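You operate a simulated robot arm through the tools that you are given. There is no shell and no other tool.

Carry out the task below with a simulated robot arm. There is one attempt and no reset: what you move stays moved.

Task
Put things in order on the wooden table. At the end: the orange hand brush stands where the blue bean bag stood; the brown battery pack from the wooden table is in the purple crate; the blue bean bag from the wooden table stands where the brown battery pack stood; the yellow nozzle from the wooden table stands where the orange hand brush stood; whatever was shut is shut again. Leave all else as you found it, and nothing knocked over. Set down upright: battery pack.

It is judged by the outcome, as a careful person would: the job done as asked, and still so three seconds after it is handed in. It fails if anything else is knocked over, pushed out of place, dropped, spilled or broken.

Robot
A 6-joint arm with a two-finger parallel gripper, fixed in place. Base frame: the origin is on the floor under the middle of its stand, x ahead of it, y to its left, z up; the work surface is at about z = 0.8. Units: m, rad, N and s.
With the tool pointing down near the work surface it reaches from about 0.24 to 0.64 m from the base axis. Its first joint turns from -1.152 to 1.152 rad. Payload 2.7 kg.
The tool frame sits at the grasp point between the pads (the TCP): z along the fingers, y along the line on which they close. The tips reach 0.023 m beyond it. The gripper opens to 0.094 m. The fingers are 0.038 m wide and 0.01 m thick; the gripper's body (0.054 by 0.096 m) begins 0.039 m behind the TCP.
Orientation is that of the tool frame in the base frame, as [roll, pitch, yaw] about the fixed x, y, z axes, in that order (R = Rz(yaw) Ry(pitch) Rx(roll)). With the fingers straight down and closing along the base's y, the tool's x points along the base's -x, its y along +y and its z along -z.

Tools
- The arm moves only by the tool move_arm. Its argument "motion" is text: rows parted by semicolons, each of 7 numbers parted by spaces: the shift along the base's x, y, z in m, then the turn, a rotation vector about the base's x, y, z in rad, then the opening in per cent of the stroke, from 0 (shut) to 100 (fully open). In form: x y z ax ay az grip; .... A call has 1 to 20 rows; each row is the pose to reach, as a shift and turn from the pose commanded when the call began. Each row takes 0.2 s and may step no farther than 0.05 m and 0.15 rad from the row before; otherwise, or with a gripper value out of range, the whole call is refused. Where a pose cannot be reached the arm comes as near as it can. A force on the tool above 40 N (or 10 N above the force at the start of the call, whichever is more), or a blocked arm, ends the call early, and 0.2 s more pass. The fingers move at their own pace (about 0.045 m/s each) and stop on an object; they squeeze with about 36 N. The grip force told is the motor's: it shows also when the fingers shut on nothing. Time passes only in rows, and 0.2 s behind the last, so rows that repeat a pose let the fingers close. The reply holds the time, the measured pose of the TCP, the force on the tool along the base axes, the opening and the grip force, in the units named above and with some noise, with the torque about the TCP (base axes, N m) and any sound that the robot's microphone picked up.
- Cameras (640 x 400 px; columns grow to the right, rows downward): "scene" is fixed at [0.062, -0.422, 1.4024]; the picture's right is [0.88, -0.47, 0.00], its down [-0.26, -0.50, -0.82] and it looks along [0.39, 0.73, -0.57] (base axes); focal length 366 px, centre (320, 200). "wrist" rides on the gripper at [0.086, 0.016, -0.075] in the tool frame; the picture's right is [-0.18, 0.98, 0.00], its down [-0.58, -0.11, -0.81] and it looks along [-0.79, -0.15, 0.59] (tool axes); focal length 243 px, centre (320, 200). There is no depth. A picture from a camera that has moved, and an enlarged one, comes with that camera's place and axes in the base frame and with its lens.
- capture(camera): a new picture of that camera. No time passes.
- inspect(camera, box): a new picture of the part [left, top, right, bottom] of that camera's present view, enlarged. No time passes.
- finish_job(): hands the job in; it is judged then, once.

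Nothing tells you positions but the pictures and the camera data. Unless the task says otherwise, let go and move clear before handing in.

The tools are called as name(argument=value, ...) on one line, values as JSON. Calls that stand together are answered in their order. move_arm: Moves the arm, as the interface text tells. Its arguments: {"type":"object","properties":{"motion":{"type":"string"}},"required":["motion"]} The other tools are called the same way: capture (camera) takes a picture; inspect (camera, box) takes an enlarged picture of a part of a camera's view; finish_job () hands the job in.

At the start:

```text
clock: 0.0
eef_pos: [0.3608, 0.1261, 1.1624]
orientation: [3.141, 0.001, -3.141]
ft_force: [0.5, 0.1, -0.5]
torque: [-0.02, 0.01, 0.0]
gripper_width: 0.0937
grip_force: 0.1
```

scene: 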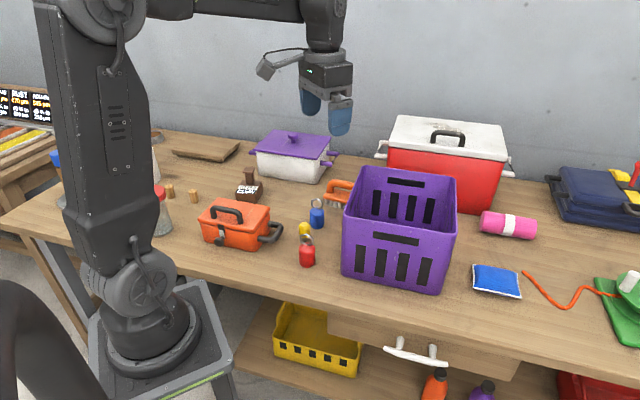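
wrist: 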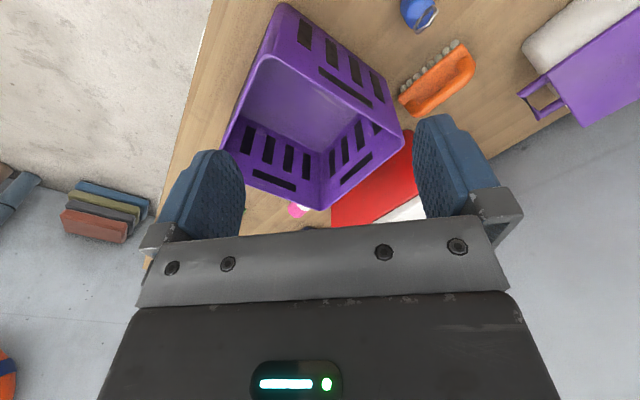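

I see a wooden table with a purple crate, an orange brush behind it, a blue bean bag to its right, and several small items on the left. I'll look closer to identify each object before moving.

inspect(camera="scene", box=[140, 120, 360, 280])

inspect(camera="scene", box=[320, 100, 640, 300])

inspect(camera="scene", box=[230, 280, 640, 400])

inspect(camera="wrist", box=[200, 0, 640, 240])

```text
2.50 times, centred on (250, 200) of scene
camera zoom: at [0.062, -0.422, 1.4024], right [0.88, -0.47, 0.0], down [-0.26, -0.5, -0.82], along [0.39, 0.73, -0.57], focal length 915 px, centre (495, 200)
```

zoom: 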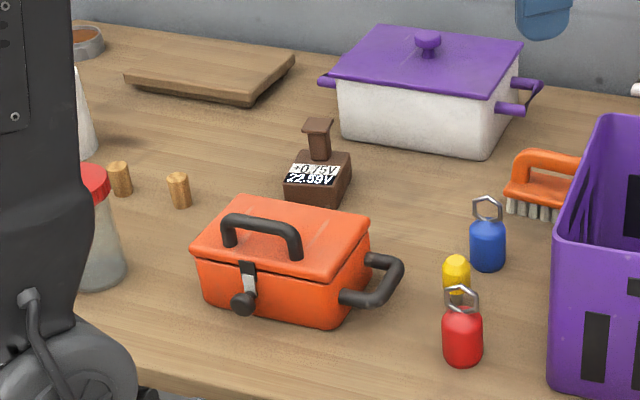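

```text
2.00 times, centred on (480, 200) of scene
camera zoom: at [0.062, -0.422, 1.4024], right [0.88, -0.47, 0.0], down [-0.26, -0.5, -0.82], along [0.39, 0.73, -0.57], focal length 732 px, centre (0, 200)
```

zoom: 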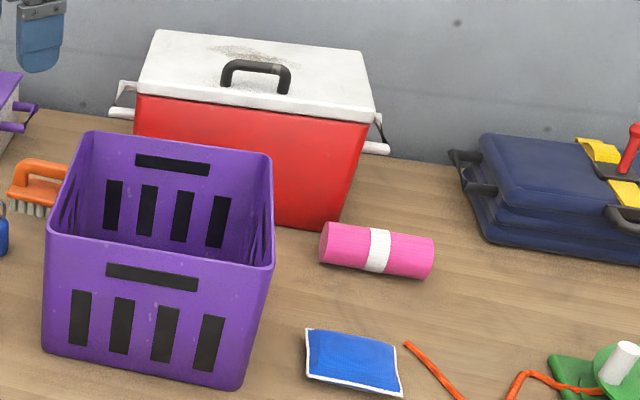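

```text
1.56 times, centred on (435, 340) of scene
camera zoom: at [0.062, -0.422, 1.4024], right [0.88, -0.47, 0.0], down [-0.26, -0.5, -0.82], along [0.39, 0.73, -0.57], focal length 571 px, centre (140, -18)
```

zoom: 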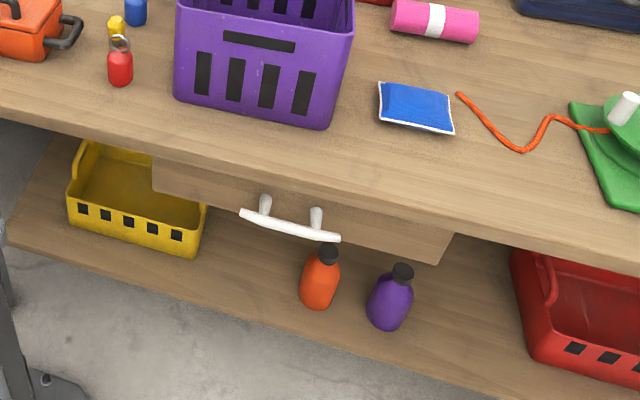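

```text
1.45 times, centred on (420, 120) of wrist
camera zoom: at [0.2731, 0.1436, 1.2374], right [0.18, 0.98, 0.0], down [0.58, -0.11, 0.81], along [0.79, -0.15, -0.59], focal length 353 px, centre (174, 316)
```

zoom: 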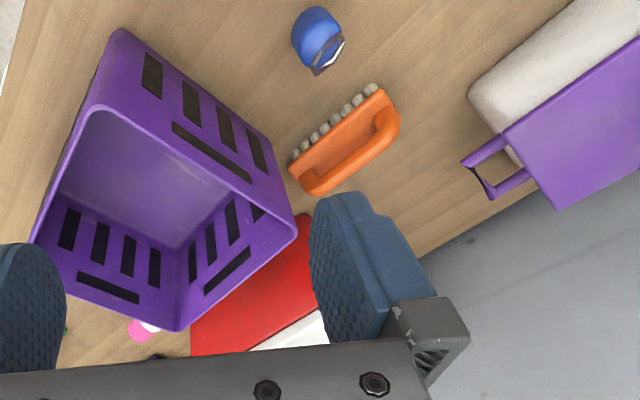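

The target objects are all visible: battery pack near (0.29, 0.44), nozzle near (0.36, 0.23), brush near (0.52, 0.30), bean bag near (0.66, -0.11), crate centred near (0.53, 0.07). I'll zoom in further on each to refine shapes and positions.

inspect(camera="scene", box=[216, 155, 280, 215])

inspect(camera="scene", box=[280, 170, 376, 270])

inspect(camera="scene", box=[450, 250, 546, 310])

inspect(camera="wrist", box=[360, 0, 520, 120])

```text
6.67 times, centred on (248, 185) of scene
camera zoom: at [0.062, -0.422, 1.4024], right [0.88, -0.47, 0.0], down [-0.26, -0.5, -0.82], along [0.39, 0.73, -0.57], focal length 2439 px, centre (800, 300)
```

zoom: 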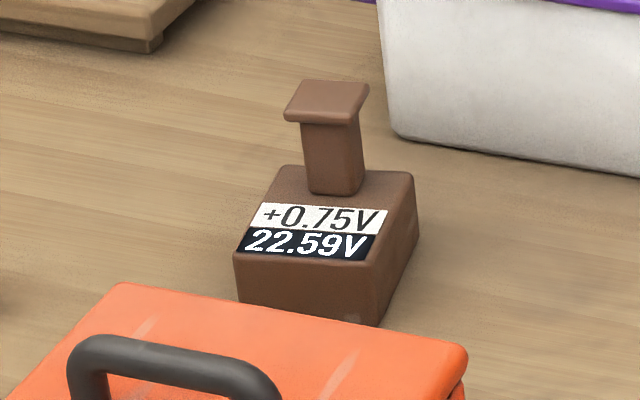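

```text
4.00 times, centred on (328, 220) of scene
camera zoom: at [0.062, -0.422, 1.4024], right [0.88, -0.47, 0.0], down [-0.26, -0.5, -0.82], along [0.39, 0.73, -0.57], focal length 1464 px, centre (288, 120)
```

zoom: 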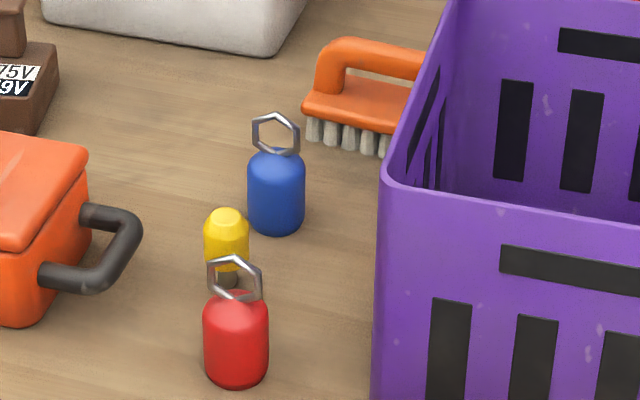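

```text
6.67 times, centred on (498, 280) of scene
camera zoom: at [0.062, -0.422, 1.4024], right [0.88, -0.47, 0.0], down [-0.26, -0.5, -0.82], along [0.39, 0.73, -0.57], focal length 2439 px, centre (-867, -333)
```

zoom: 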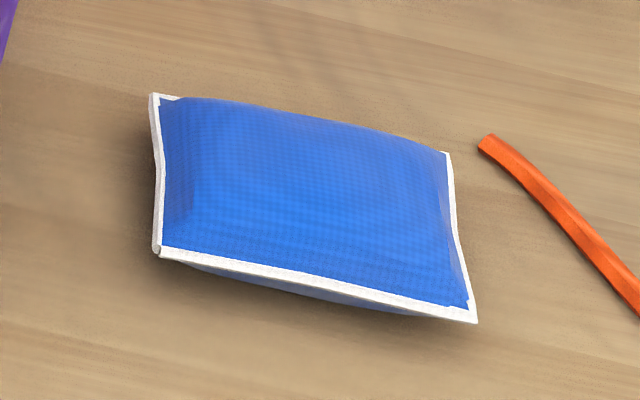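

```text
3.33 times, centred on (440, 60) of wrist
camera zoom: at [0.2731, 0.1436, 1.2374], right [0.18, 0.98, 0.0], down [0.58, -0.11, 0.81], along [0.79, -0.15, -0.59], focal length 809 px, centre (-80, 667)
```

zoom: 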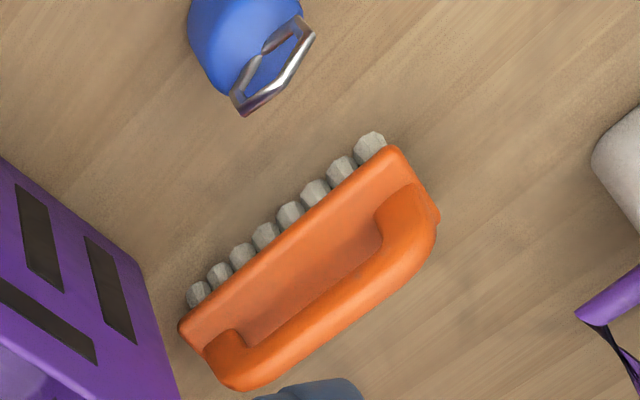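

The battery pack is a brown block with an off-centre post handle, the nozzle is a small yellow cylinder between a red and a blue weight, and the brush has a D-handle. I'll swing the arm left at height to view the battery pack with the wrist camera.

move_arm(motion="-0.02 0.03 -0.01 0 0 0.14 100; -0.04 0.06 -0.02 0 0 0.28 100; -0.06 0.09 -0.03 0 0 0.42 100; -0.08 0.12 -0.04 0 0 0.56 100; -0.1 0.15 -0.05 0 0 0.7 100; -0.125 0.18 -0.06 0 0 0.85 100; -0.145 0.211 -0.06 0 0 1.0 100; -0.145 0.211 -0.06 0 0 1.0 100")

capture(camera="wrist")

capture(camera="scene")

```text
clock: 1.8
eef_pos: [0.2218, 0.3393, 1.1018]
orientation: [3.14, -0.001, -2.139]
ft_force: [0.6, 1.2, -0.7]
torque: [0.01, -0.01, 0.02]
gripper_width: 0.094
grip_force: 0.1
out of reach, approached as far as the arm can: row 7, 8
```

```text
taken
camera wrist: at [0.1611, 0.2747, 1.1758], right [-0.73, 0.68, 0.0], down [0.41, 0.43, 0.81], along [0.55, 0.59, -0.59], focal length 243 px, centre (320, 200)
```

wrist: 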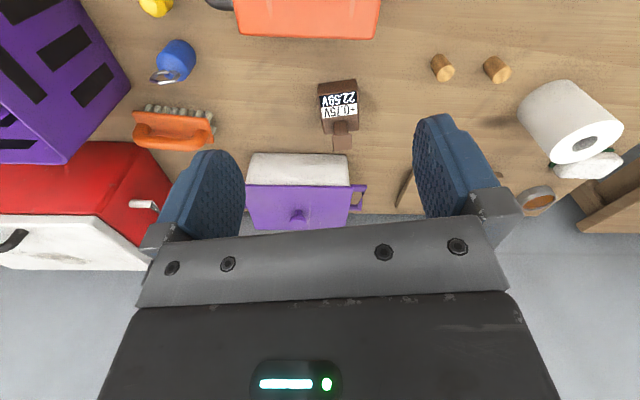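

```text
taken
```

scene: 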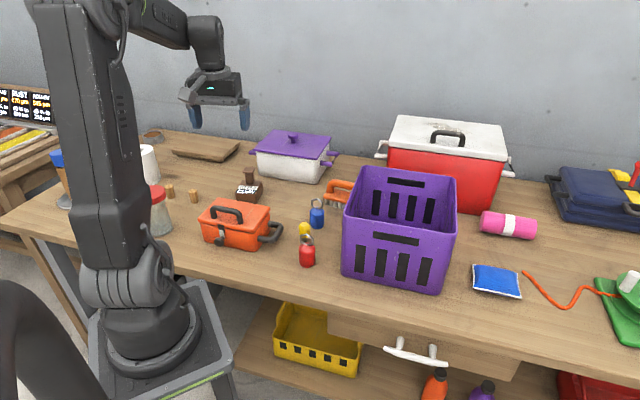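

The battery pack is in view near the top middle of the wrist picture. I'll enlarge it to get its footprint, post position and heading.

inspect(camera="wrist", box=[300, 70, 380, 160])

inspect(camera="wrist", box=[100, 0, 260, 160])

```text
4.44 times, centred on (340, 115) of wrist
camera zoom: at [0.1611, 0.2747, 1.1758], right [-0.73, 0.68, 0.0], down [0.41, 0.43, 0.81], along [0.55, 0.59, -0.59], focal length 1078 px, centre (231, 578)
```

zoom: 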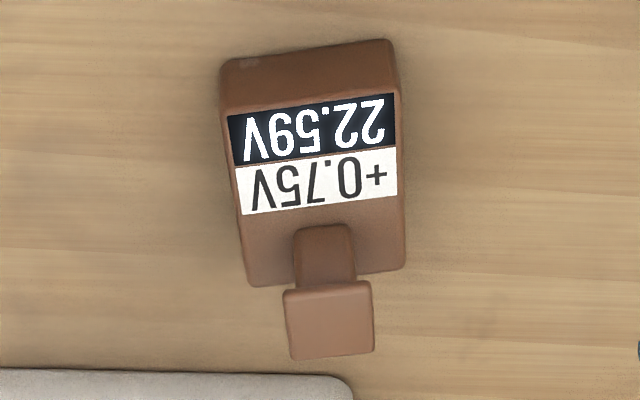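

```text
2.50 times, centred on (180, 80) of wrist
camera zoom: at [0.1611, 0.2747, 1.1758], right [-0.73, 0.68, 0.0], down [0.41, 0.43, 0.81], along [0.55, 0.59, -0.59], focal length 606 px, centre (670, 500)
```

zoom: 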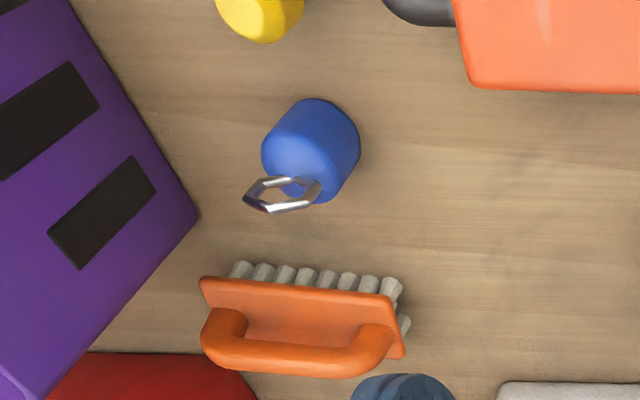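

The battery block is centred at about (0.296, 0.468) with its long axis at ~54° and its post cap centred at about (0.309, 0.486), top at z≈0.877. I'll move over the post with the fingers closing across the width.

move_arm(motion="0.018 0.03 -0.02 0 0 -0.01 100; 0.036 0.06 -0.05 0 0 -0.02 100; 0.054 0.09 -0.08 0 0 -0.03 100; 0.072 0.12 -0.11 0 0 -0.04 100; 0.09 0.148 -0.14 0 0 -0.05 100; 0.09 0.148 -0.14 0 0 -0.05 100")

capture(camera="wrist")

capture(camera="scene")

```text
clock: 3.2
eef_pos: [0.3097, 0.4843, 0.9624]
orientation: [3.141, -0.002, -2.191]
ft_force: [0.3, -0.4, 0.6]
torque: [0.0, 0.01, -0.01]
gripper_width: 0.0942
grip_force: 0.0
```

```text
taken
camera wrist: at [0.2461, 0.4242, 1.0359], right [-0.69, 0.72, 0.0], down [0.43, 0.41, 0.81], along [0.58, 0.56, -0.59], focal length 243 px, centre (320, 200)
```

wrist: 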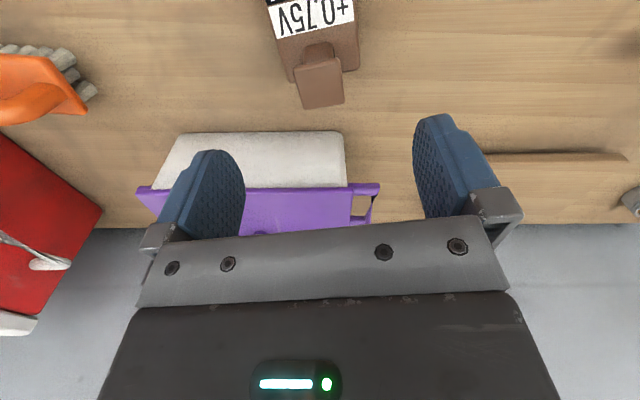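

```text
taken
```

scene: 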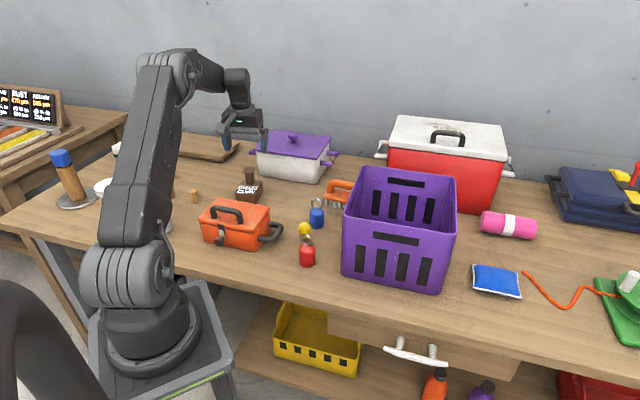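

The gripper is now above the post, yaw aligned with the block. I'll enlarge once more to refine the cap's place before descending.

inspect(camera="wrist", box=[260, 0, 380, 120])

inspect(camera="scene", box=[200, 90, 300, 210])

```text
3.33 times, centred on (320, 60) of wrist
camera zoom: at [0.2461, 0.4242, 1.0359], right [-0.69, 0.72, 0.0], down [0.43, 0.41, 0.81], along [0.58, 0.56, -0.59], focal length 809 px, centre (320, 667)
```

zoom: 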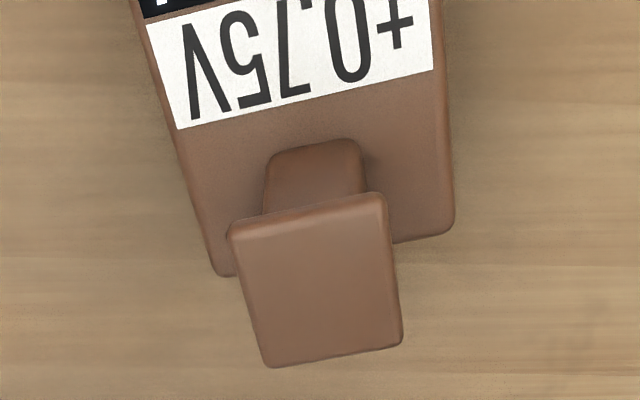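

```text
3.33 times, centred on (250, 150) of scene
camera zoom: at [0.062, -0.422, 1.4024], right [0.88, -0.47, 0.0], down [-0.26, -0.5, -0.82], along [0.39, 0.73, -0.57], focal length 1220 px, centre (553, 367)
```

zoom: 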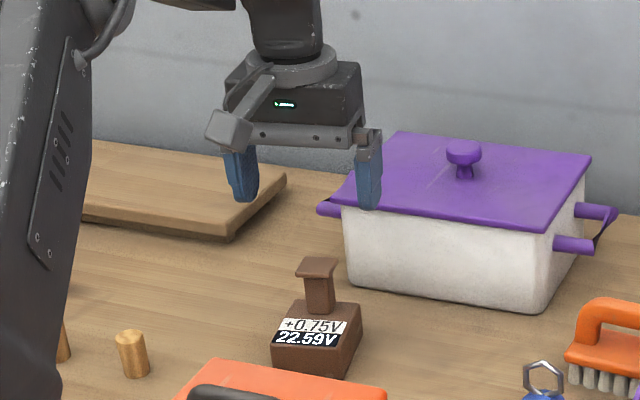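

The cap is centred at about (0.308, 0.484), right below the TCP. I'll descend so the pads straddle the cap, then close.

move_arm(motion="-0.001 0 -0.03 0 0 0 100; -0.001 0 -0.06 0 0 0 100; -0.001 0 -0.085 0 0 0 100; -0.001 0 -0.096 0 0 0 100; -0.001 0 -0.096 0 0 0 100; -0.001 0 -0.096 0 0 0 40; -0.001 0 -0.096 0 0 0 10; -0.001 0 -0.096 0 0 0 0; -0.001 0 -0.096 0 0 0 0; -0.001 0 -0.096 0 0 0 0; -0.001 0 -0.096 0 0 0 0")

capture(camera="wrist")

inspect(camera="scene", box=[200, 90, 300, 210])

```text
clock: 5.6
eef_pos: [0.308, 0.4848, 0.8676]
orientation: [3.142, 0.0, -2.191]
ft_force: [2.2, -1.6, 0.4]
torque: [-0.1, 0.13, 0.09]
gripper_width: 0.0311
grip_force: 36.4
```

```text
taken
camera wrist: at [0.2448, 0.4236, 0.9422], right [-0.69, 0.72, 0.0], down [0.43, 0.41, 0.81], along [0.58, 0.56, -0.59], focal length 243 px, centre (320, 200)
```

wrist: 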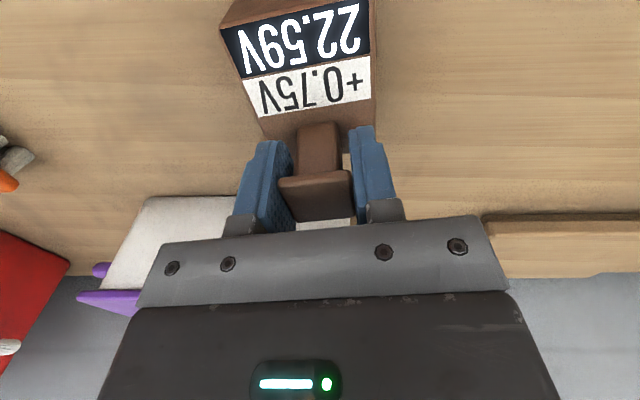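

```text
3.33 times, centred on (250, 150) of scene
camera zoom: at [0.062, -0.4221, 1.4024], right [0.88, -0.47, 0.0], down [-0.26, -0.5, -0.82], along [0.38, 0.73, -0.57], focal length 1220 px, centre (553, 367)
```

zoom: 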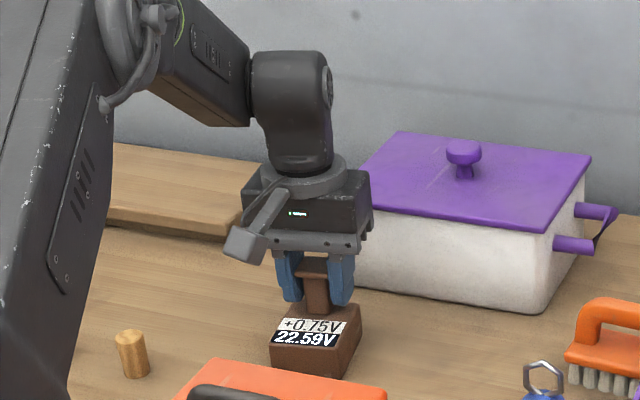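

The cap is held firmly (opening 0.031, 36 N). I'll lift straight up.

move_arm(motion="0 0 0.01 0 0 0 0; 0 0 0.03 0 0 0 0; 0 0 0.06 0 0 0 0; 0 0 0.1 0 0 0 0; 0 0 0.14 0 0 0 0; 0 0 0.18 0 0 0 0; 0 0 0.22 0 0 0 0; 0 0 0.23 0 0 0 0; 0 0 0.23 0 0 0 0")

capture(camera="wrist")

capture(camera="scene")

```text
clock: 7.6
eef_pos: [0.3085, 0.4846, 1.0984]
orientation: [3.141, -0.002, -2.19]
ft_force: [0.6, -0.1, -5.4]
torque: [0.08, -0.03, 0.01]
gripper_width: 0.0307
grip_force: 35.9
```

```text
taken
camera wrist: at [0.2457, 0.4232, 1.1721], right [-0.69, 0.72, 0.0], down [0.43, 0.41, 0.81], along [0.58, 0.56, -0.59], focal length 243 px, centre (320, 200)
```

wrist: 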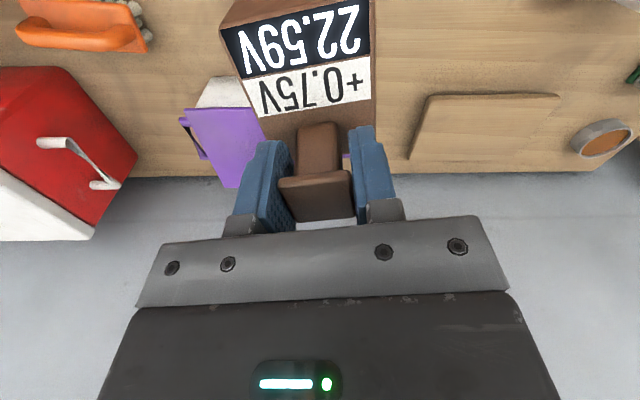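

```text
taken
```

scene: 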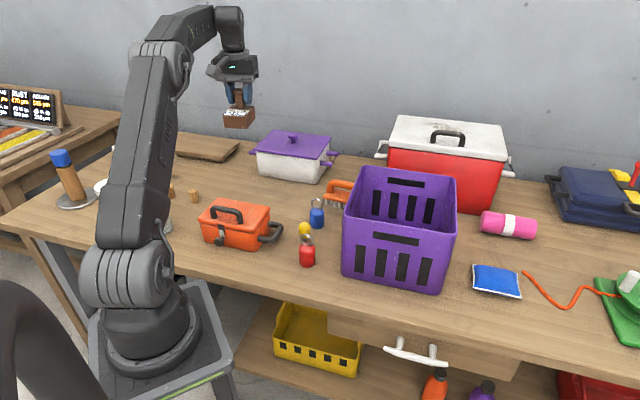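

The battery hangs level from the gripper (~0.55 kg). I'll carry it at z≈1.12 to above the crate, turning the tool so the camera arm lies along the crate's diagonal.

move_arm(motion="0.019 -0.0328 0.01 0 0 -0.073 0; 0.038 -0.0656 0.02 0 0 -0.146 0; 0.057 -0.0984 0.02 0 0 -0.219 0; 0.076 -0.1313 0.02 0 0 -0.292 0; 0.095 -0.1641 0.02 0 0 -0.365 0; 0.114 -0.1969 0.02 0 0 -0.438 0; 0.133 -0.2297 0.02 0 0 -0.511 0; 0.152 -0.2625 0.02 0 0 -0.584 0; 0.171 -0.2953 0.02 0 0 -0.657 0; 0.19 -0.3282 0.02 0 0 -0.73 0; 0.209 -0.361 0.02 0 0 -0.803 0; 0.228 -0.394 0.02 0 0 -0.876 0; 0.2465 -0.4266 0.02 0 0 -0.95 0; 0.2465 -0.4266 0.02 0 0 -0.95 0; 0.2465 -0.4266 0.02 0 0 -0.95 0")

capture(camera="wrist")

capture(camera="scene")

```text
clock: 10.8
eef_pos: [0.5568, 0.0568, 1.1142]
orientation: [3.141, -0.001, -3.14]
ft_force: [0.2, 0.0, -6.2]
torque: [-0.01, -0.05, 0.0]
gripper_width: 0.0309
grip_force: 36.1
```

```text
taken
camera wrist: at [0.4698, 0.0739, 1.1884], right [0.18, 0.98, 0.0], down [0.58, -0.11, 0.81], along [0.79, -0.15, -0.59], focal length 243 px, centre (320, 200)
```

wrist: 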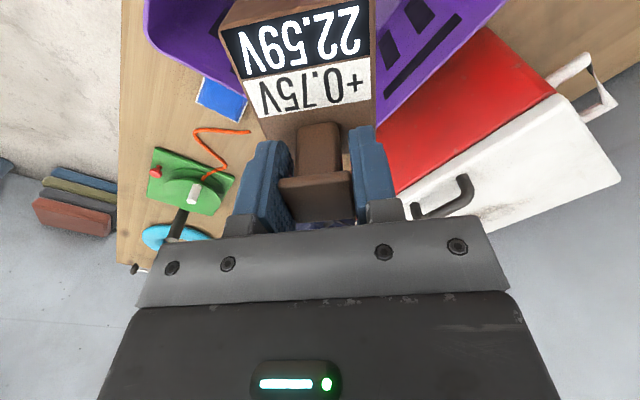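

```text
taken
```

scene: 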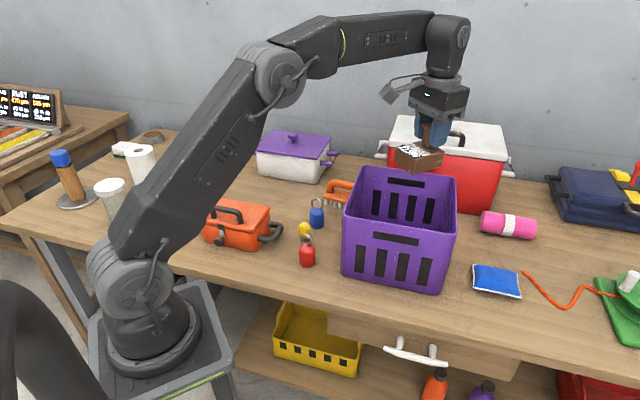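

The battery is above the crate. I'll enlarge the crate to verify its rim and inner walls before lowering.

inspect(camera="scene", box=[320, 130, 480, 300])

inspect(camera="wrist", box=[120, 0, 520, 200])

```text
2.35 times, centred on (400, 215) of scene
camera zoom: at [0.0621, -0.422, 1.4024], right [0.88, -0.47, 0.0], down [-0.26, -0.5, -0.82], along [0.38, 0.73, -0.57], focal length 861 px, centre (132, 165)
```

zoom: 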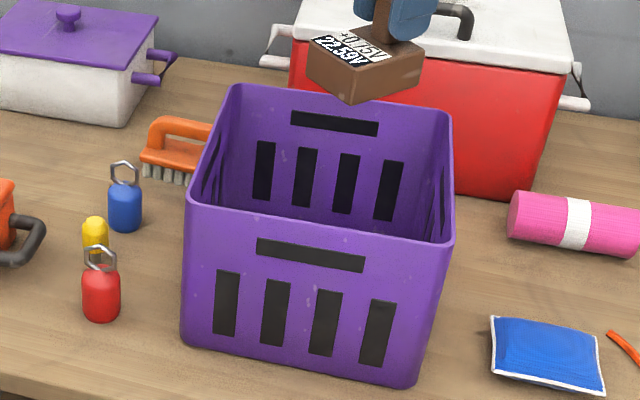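

```text
1.60 times, centred on (320, 100) of wrist
camera zoom: at [0.4698, 0.0739, 1.1884], right [0.18, 0.98, 0.0], down [0.58, -0.11, 0.81], along [0.79, -0.15, -0.59], focal length 388 px, centre (320, 360)
```

zoom: 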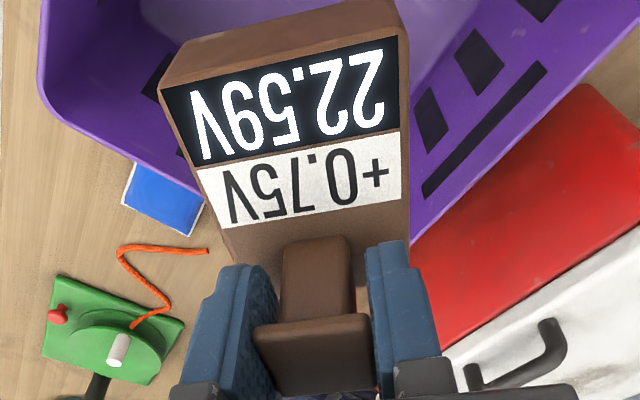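

The crate's rim corners come out at about (0.38,0.07), (0.54,-0.08), (0.68,0.07), (0.52,0.22) with the rim near z=0.966, so the battery and camera fit inside as planned. I'll lower most of the way.

move_arm(motion="0 0 -0.03 0 0 0 0; 0 0 -0.06 0 0 0 0; 0 0 -0.09 0 0 0 0; 0 0 -0.12 0 0 0 0; 0 0 -0.15 0 0 0 0; 0 0 -0.18 0 0 0 0; 0 0 -0.21 0 0 0 0; 0 0 -0.21 0 0 0 0")

capture(camera="wrist")

inspect(camera="scene", box=[320, 100, 480, 300])

```text
clock: 12.6
eef_pos: [0.5554, 0.0564, 0.9064]
orientation: [-3.141, 0.001, -3.14]
ft_force: [-0.2, -0.3, -5.2]
torque: [-0.02, -0.09, 0.01]
gripper_width: 0.0308
grip_force: 35.6
```

```text
taken
camera wrist: at [0.4692, 0.072, 0.9791], right [0.18, 0.98, 0.0], down [0.58, -0.11, 0.81], along [0.79, -0.15, -0.59], focal length 243 px, centre (320, 200)
```

wrist: 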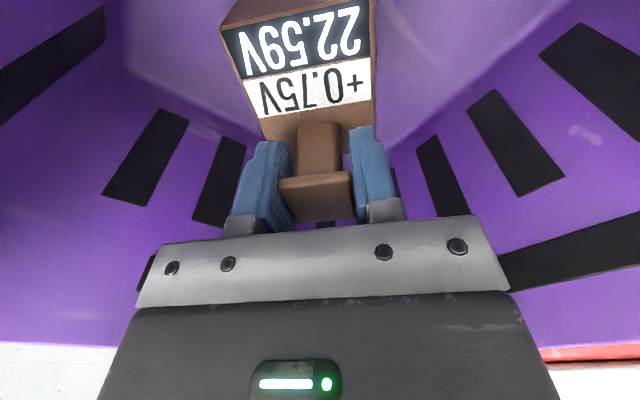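

```text
2.00 times, centred on (400, 200) of scene
camera zoom: at [0.0621, -0.422, 1.4024], right [0.88, -0.47, 0.0], down [-0.26, -0.5, -0.82], along [0.38, 0.73, -0.57], focal length 732 px, centre (160, 200)
```

zoom: 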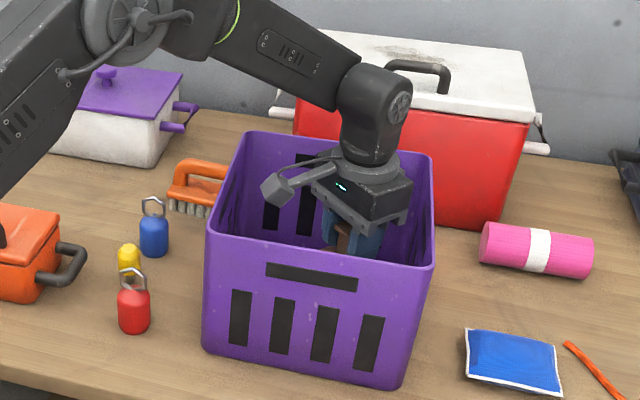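

The battery is inside the crate, clear of the walls, a few centimetres above the floor. I'll lower slowly until contact.

move_arm(motion="0 0 -0.008 0 0 0 0; 0 0 -0.016 0 0 0 0; 0 0 -0.021 0 0 0 0; 0 0 -0.024 0 0 0 0; 0 0 -0.027 0 0 0 0; 0 0 -0.029 0 0 0 0; 0 0 -0.031 0 0 0 0; 0 0 -0.033 0 0 0 0; 0 0 -0.035 0 0 0 0")

```text
clock: 14.6
eef_pos: [0.5564, 0.0575, 0.8728]
orientation: [-3.141, 0.002, -3.14]
ft_force: [0.1, -0.4, -1.1]
torque: [0.05, 0.13, 0.03]
gripper_width: 0.0308
grip_force: 36.4
```

The load on the tool fell from about -5.5 to -1.1 N, so the battery is touching the crate floor. I'll lower a further 1 mm or so and release gently.

move_arm(motion="0 0 -0.001 0 0 0 0; 0 0 -0.002 0 0 0 0; 0 0 -0.002 0 0 0 0; 0 0 -0.002 0 0 0 50; 0 0 -0.002 0 0 0 55; 0 0 -0.002 0 0 0 60; 0 0 -0.002 0 0 0 60; 0 0 -0.002 0 0 0 60")

capture(camera="wrist")

```text
clock: 16.4
eef_pos: [0.5562, 0.0563, 0.8693]
orientation: [3.141, 0.0, -3.14]
ft_force: [0.3, 0.1, 0.5]
torque: [-0.01, 0.01, 0.02]
gripper_width: 0.0566
grip_force: 0.1
```

```text
taken
camera wrist: at [0.4695, 0.0732, 0.944], right [0.18, 0.98, 0.0], down [0.58, -0.11, 0.81], along [0.79, -0.15, -0.59], focal length 243 px, centre (320, 200)
```

wrist: 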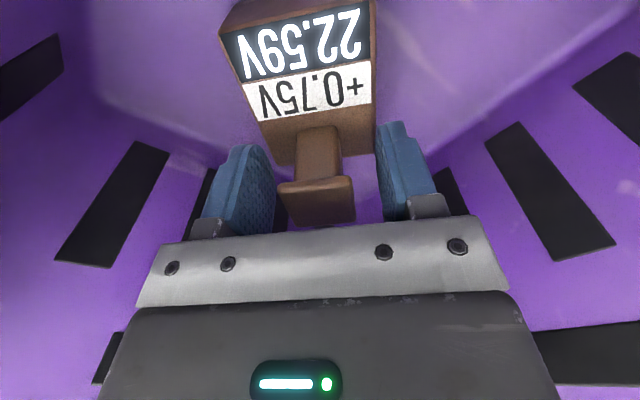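

The battery stands upright on the crate floor, released. I'll rise straight out.

move_arm(motion="0 0 0.02 0 0 0 60; 0 0 0.05 0 0 0 60; 0 0 0.09 0 0 0 60; 0 0 0.13 0 0 0 60; 0 0 0.17 0 0 0 60; 0 0 0.21 0 0 0 60; 0 0 0.25 0 0 0 60; 0 0 0.25 0 0 0 60")

capture(camera="wrist")

capture(camera="scene")

```text
clock: 18.2
eef_pos: [0.5554, 0.0556, 1.121]
orientation: [3.141, 0.0, -3.139]
ft_force: [-0.1, 0.9, -0.5]
torque: [-0.01, 0.03, 0.04]
gripper_width: 0.0565
grip_force: 0.0
```

```text
taken
camera wrist: at [0.4684, 0.0716, 1.1959], right [0.18, 0.98, 0.0], down [0.58, -0.11, 0.81], along [0.79, -0.15, -0.59], focal length 243 px, centre (320, 200)
```

wrist: 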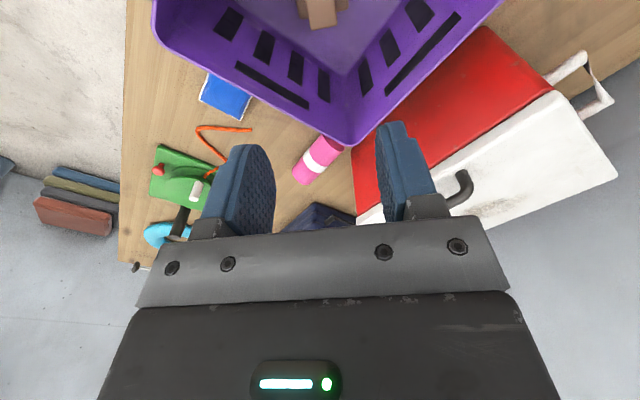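

```text
taken
```

scene: 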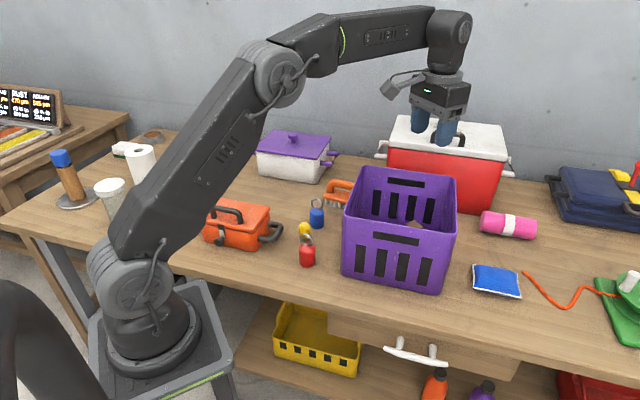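

The battery is in the crate. Next is the bean bag at about (0.655, -0.116), tilted 45°; I'll rotate the tool so the fingers close across its short side with the camera arm facing away from the crate, while moving toward it at height.

move_arm(motion="0.003 -0.008 0 0 0 0.1386 80; 0.006 -0.017 0 0 0 0.277 100; 0.009 -0.026 0 0 0 0.416 100; 0.012 -0.035 0 0 0 0.554 100; 0.015 -0.044 0 0 0 0.693 100; 0.018 -0.053 0 0 0 0.832 100; 0.021 -0.062 0 0 0 0.97 100; 0.024 -0.071 0 0 0 1.109 100; 0.027 -0.08 0 0 0 1.247 100; 0.03 -0.089 0 0 0 1.386 100; 0.033 -0.098 0 0 0 1.524 100; 0.036 -0.107 0 0 0 1.663 100; 0.04 -0.116 0 0 0 1.802 100; 0.044 -0.125 -0.01 0 0 1.94 100; 0.048 -0.134 -0.03 0 0 2.079 100; 0.052 -0.143 -0.04 0 0 2.217 100; 0.055 -0.15 -0.05 0 0 2.356 100; 0.055 -0.15 -0.06 0 0 2.356 100; 0.055 -0.15 -0.06 0 0 2.356 100")

capture(camera="wrist")

capture(camera="scene")

```text
clock: 22.2
eef_pos: [0.6104, -0.0943, 1.0621]
orientation: [3.141, 0.0, -0.783]
ft_force: [0.2, -0.9, 0.7]
torque: [-0.01, 0.0, 0.06]
gripper_width: 0.094
grip_force: 0.0
out of reach, approached as far as the arm can: row 13, 14, 16, 17
```

```text
taken
camera wrist: at [0.6597, -0.1668, 1.1352], right [-0.82, -0.57, 0.0], down [-0.34, 0.49, 0.81], along [-0.46, 0.66, -0.59], focal length 243 px, centre (320, 200)
```

wrist: 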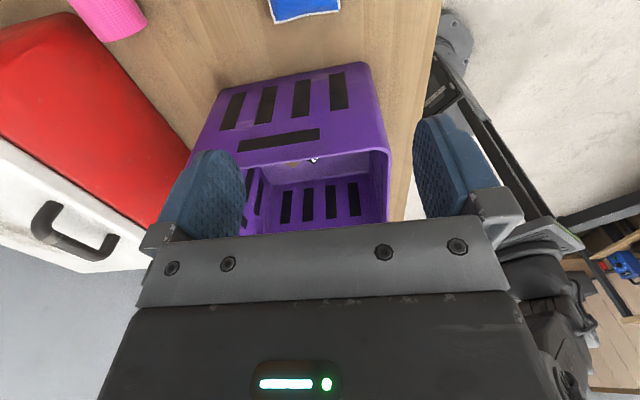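

```text
taken
```

scene: 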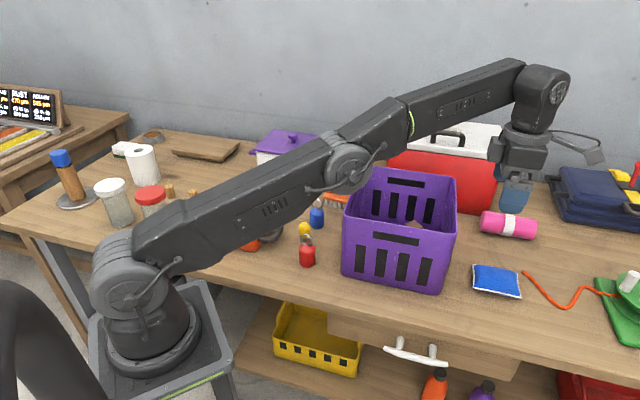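

The arm reaches (0.610, -0.094) here but is nearly stretched out, so I need to check how the forearm and wrist would clear the crate's rim when I go down to the bag. I'll zoom in on the arm and on the bag.

inspect(camera="scene", box=[380, 40, 620, 190])

inspect(camera="scene", box=[80, 40, 400, 300])

inspect(camera="wrist", box=[180, 0, 420, 150])

```text
2.67 times, centred on (500, 115) of scene
camera zoom: at [0.062, -0.422, 1.4024], right [0.88, -0.47, 0.0], down [-0.26, -0.5, -0.82], along [0.39, 0.73, -0.57], focal length 976 px, centre (-160, 427)
```

zoom: 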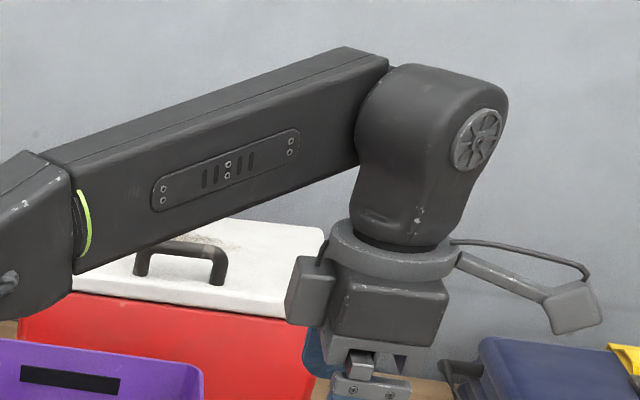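

```text
1.54 times, centred on (240, 170) of scene
camera zoom: at [0.062, -0.422, 1.4024], right [0.88, -0.47, 0.0], down [-0.26, -0.5, -0.82], along [0.39, 0.73, -0.57], focal length 563 px, centre (443, 246)
```

zoom: 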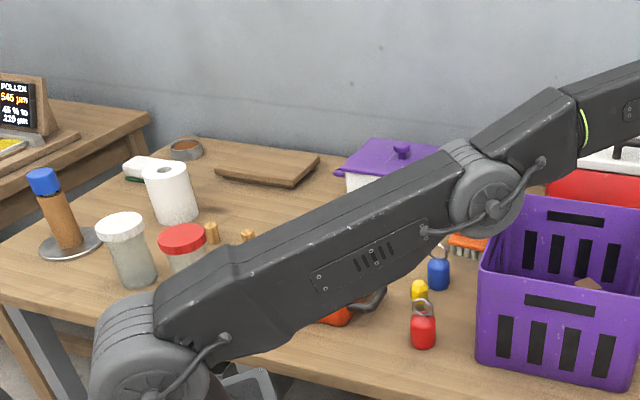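

```text
2.67 times, centred on (300, 75) of wrist
camera zoom: at [0.6597, -0.1668, 1.1352], right [-0.82, -0.57, 0.0], down [-0.34, 0.49, 0.81], along [-0.46, 0.66, -0.59], focal length 647 px, centre (373, 533)
```

zoom: 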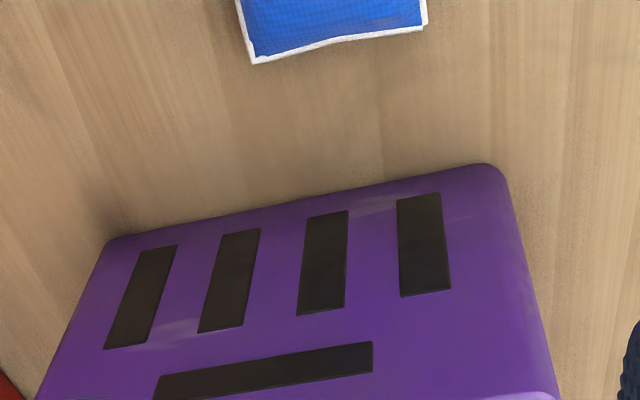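

The forearm should pass above the crate's corner by about 2 cm if the arm stays slightly bent, so I'll tilt the tool 0.12 rad outward and aim at a grasp point about 2 cm in from the bag's crate-side edge, (0.636, -0.097). First I go to z≈0.95 and check.

move_arm(motion="0.004 0 -0.022 -0.017 -0.017 0 100; 0.008 0 -0.044 -0.034 -0.034 0 100; 0.013 -0.001 -0.066 -0.051 -0.051 0 100; 0.019 -0.002 -0.088 -0.068 -0.068 0 100; 0.0252 -0.0023 -0.112 -0.085 -0.085 0 100; 0.0252 -0.0023 -0.112 -0.085 -0.085 0 100; 0.0252 -0.0023 -0.112 -0.085 -0.085 0 100")

capture(camera="wrist")

capture(camera="scene")

inspect(camera="scene", box=[400, 80, 600, 310])

```text
clock: 23.8
eef_pos: [0.6358, -0.0945, 0.9506]
orientation: [3.14, -0.121, -0.784]
ft_force: [-0.3, 0.9, -0.6]
torque: [-0.01, 0.0, -0.03]
gripper_width: 0.0943
grip_force: 0.0
```

```text
taken
camera wrist: at [0.6794, -0.1602, 1.0343], right [-0.82, -0.57, -0.02], down [-0.4, 0.55, 0.73], along [-0.4, 0.61, -0.68], focal length 243 px, centre (320, 200)
```

wrist: 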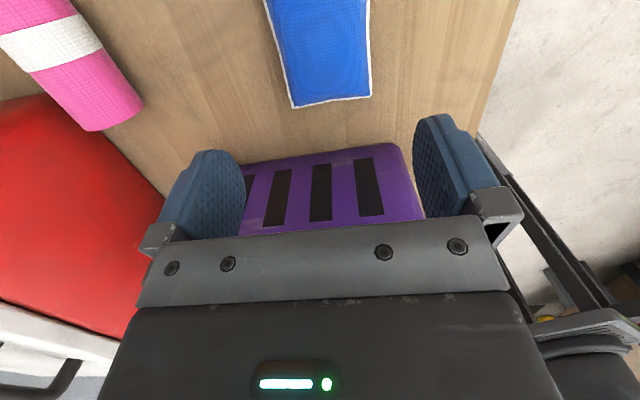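

```text
taken
```

scene: 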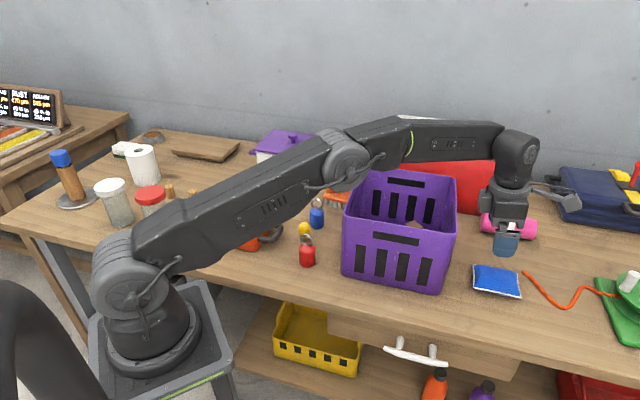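

```text
1.74 times, centred on (500, 195) of scene
camera zoom: at [0.062, -0.422, 1.4024], right [0.88, -0.47, 0.0], down [-0.26, -0.5, -0.82], along [0.39, 0.73, -0.57], focal length 636 px, centre (7, 209)
```

zoom: 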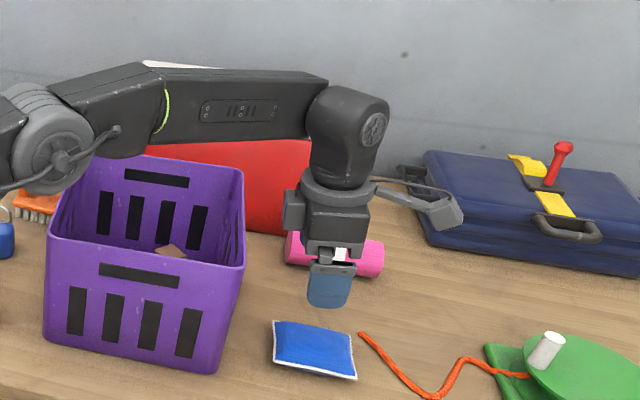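

The bag's crate-side edge is centred near (0.615, -0.077) and the TCP is aligned across its width. I'll descend with open fingers to z≈0.829.

move_arm(motion="-0.001 -0.0015 -0.03 0 0 0 100; -0.001 -0.0015 -0.06 0 0 0 100; -0.001 -0.0015 -0.08 0 0 0 100; -0.001 -0.0015 -0.095 0 0 0 100; -0.001 -0.0015 -0.105 0 0 0 100; -0.001 -0.0015 -0.105 0 0 0 100")

capture(camera="wrist")

inspect(camera="scene", box=[400, 80, 600, 310])

```text
clock: 25.2
eef_pos: [0.6363, -0.0964, 0.8453]
orientation: [3.141, -0.122, -0.784]
ft_force: [0.0, -0.5, -0.1]
torque: [0.03, 0.01, -0.01]
gripper_width: 0.094
grip_force: 0.0
```

```text
taken
camera wrist: at [0.6786, -0.1622, 0.9285], right [-0.82, -0.57, -0.02], down [-0.4, 0.55, 0.73], along [-0.4, 0.61, -0.68], focal length 243 px, centre (320, 200)
```

wrist: 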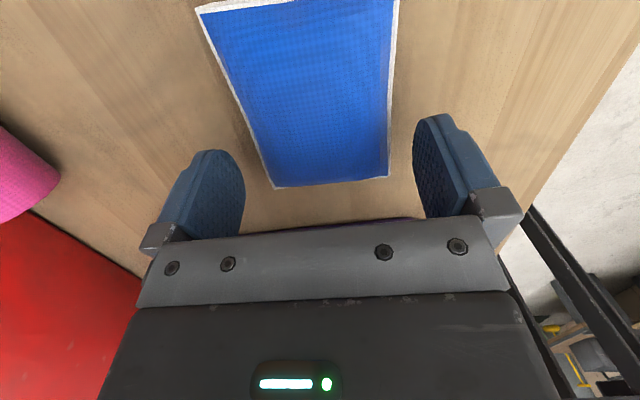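

```text
1.74 times, centred on (500, 195) of scene
camera zoom: at [0.062, -0.422, 1.4024], right [0.88, -0.47, 0.0], down [-0.26, -0.5, -0.82], along [0.39, 0.73, -0.57], focal length 636 px, centre (7, 209)
```

zoom: 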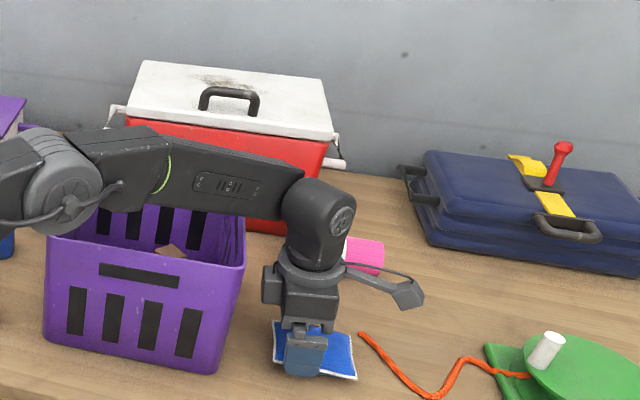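

The bag lies centred between the open fingers and the forearm clears the crate rim by several centimetres. I'll go down the last 16 mm and close.

move_arm(motion="0 0 -0.006 0 0 0 100; 0 0 -0.011 0 0 0 100; 0 0 -0.015 0 0 0 100; 0 0 -0.0165 0 0 0 100; 0 0 -0.0165 0 0 0 70; 0 0 -0.0165 0 0 0 40; 0 0 -0.0165 0 0 0 20; 0 0 -0.0165 0 0 0 0; 0 0 -0.0165 0 0 0 0; 0 0 -0.0165 0 0 0 0")

capture(camera="wrist")

inspect(camera="scene", box=[400, 80, 600, 310])

```text
clock: 27.4
eef_pos: [0.6362, -0.0976, 0.826]
orientation: [3.141, -0.121, -0.785]
ft_force: [-0.2, -0.4, 0.2]
torque: [-0.01, 0.02, -0.03]
gripper_width: 0.0697
grip_force: 35.8
```

```text
taken
camera wrist: at [0.6792, -0.1623, 0.9104], right [-0.82, -0.57, -0.02], down [-0.4, 0.55, 0.73], along [-0.4, 0.61, -0.68], focal length 243 px, centre (320, 200)
```

wrist: 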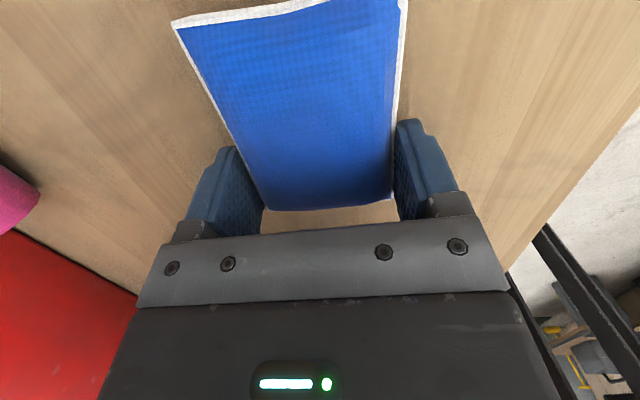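

```text
1.74 times, centred on (500, 195) of scene
camera zoom: at [0.062, -0.422, 1.4024], right [0.88, -0.47, 0.0], down [-0.26, -0.5, -0.82], along [0.39, 0.73, -0.57], focal length 636 px, centre (7, 209)
```

zoom: 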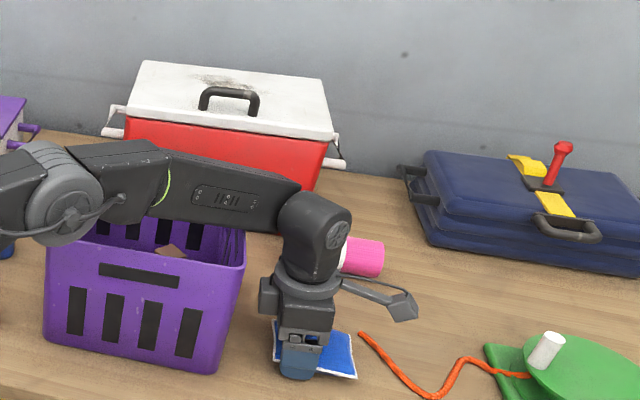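

The bag is gripped (opening 0.070, 36 N). I'll lift it and check the hold.

move_arm(motion="0 0 0.01 0 0 0 0; 0 0 0.025 0 0 0 0; 0 0 0.05 0 0 0 0; 0 0 0.08 0 0 0 0; 0 0 0.11 0 0 0 0; 0 0 0.11 0 0 0 0")

capture(camera="wrist")

inspect(camera="scene", box=[400, 80, 600, 310])

```text
clock: 28.8
eef_pos: [0.6342, -0.0953, 0.9364]
orientation: [-3.14, -0.12, -0.785]
ft_force: [-1.3, -0.5, -2.3]
torque: [0.03, 0.02, -0.02]
gripper_width: 0.0698
grip_force: 36.3
```

```text
taken
camera wrist: at [0.6771, -0.1609, 1.0209], right [-0.82, -0.57, -0.02], down [-0.4, 0.55, 0.73], along [-0.4, 0.61, -0.68], focal length 243 px, centre (320, 200)
```

wrist: 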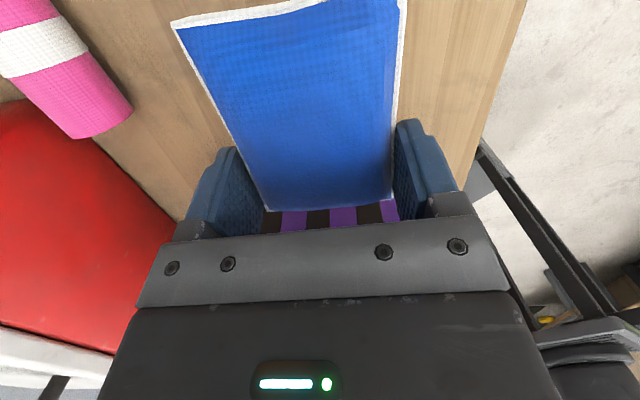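

```text
1.74 times, centred on (500, 195) of scene
camera zoom: at [0.062, -0.422, 1.4024], right [0.88, -0.47, 0.0], down [-0.26, -0.5, -0.82], along [0.38, 0.73, -0.57], focal length 636 px, centre (7, 209)
```

zoom: 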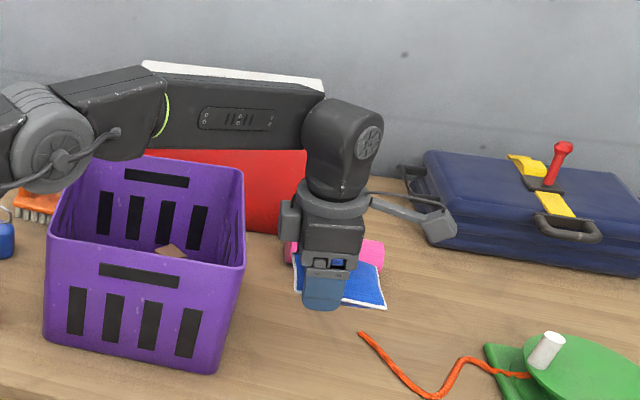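

The bag hangs level in the grip. I'll raise it while backing away from the crate toward the right, then swing it over at height.

move_arm(motion="-0.005 -0.02 0.035 0 0 0 0; -0.02 -0.045 0.07 0 0 0 0; -0.04 -0.07 0.1 0 0 0 0; -0.06 -0.1 0.135 0 0 0 0; -0.075 -0.125 0.165 0 0 0 0; -0.075 -0.125 0.175 0 0 0 0; -0.075 -0.125 0.175 0 0 0 0")

capture(camera="scene")

```text
refused: row 4 steps farther than a row can; nothing moved
```

```text
taken
```

scene: 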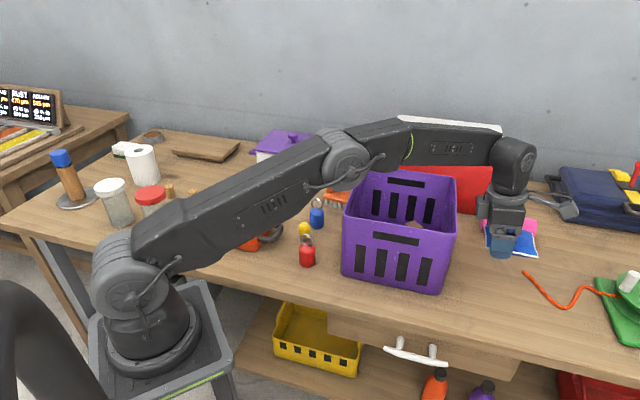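

One row was a bit too long, so nothing moved; the bag is still held at z≈0.94. I'll repeat the retreat with smaller steps.

move_arm(motion="-0.005 -0.015 0.03 0 0 0 0; -0.016 -0.035 0.06 0 0 0 0; -0.031 -0.055 0.09 0 0 0 0; -0.046 -0.078 0.118 0 0 0 0; -0.06 -0.1 0.145 0 0 0 0; -0.075 -0.125 0.17 0 0 0 0; -0.075 -0.125 0.175 0 0 0 0; -0.075 -0.125 0.175 0 0 0 0")

capture(camera="scene")

```text
clock: 30.6
eef_pos: [0.5611, -0.2223, 1.1127]
orientation: [3.141, -0.12, -0.785]
ft_force: [-0.4, 0.4, -2.1]
torque: [0.05, 0.04, 0.0]
gripper_width: 0.0696
grip_force: 35.9
```

```text
taken
```

scene: 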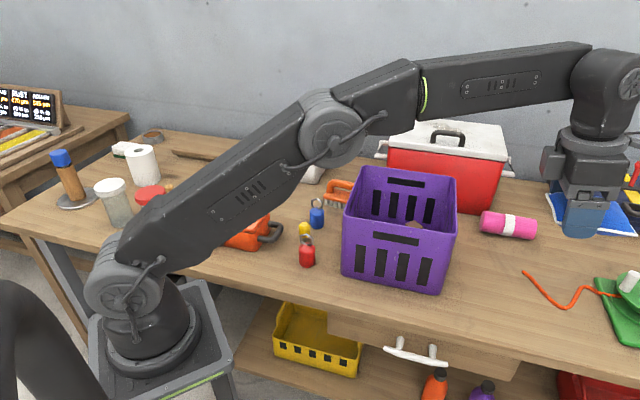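

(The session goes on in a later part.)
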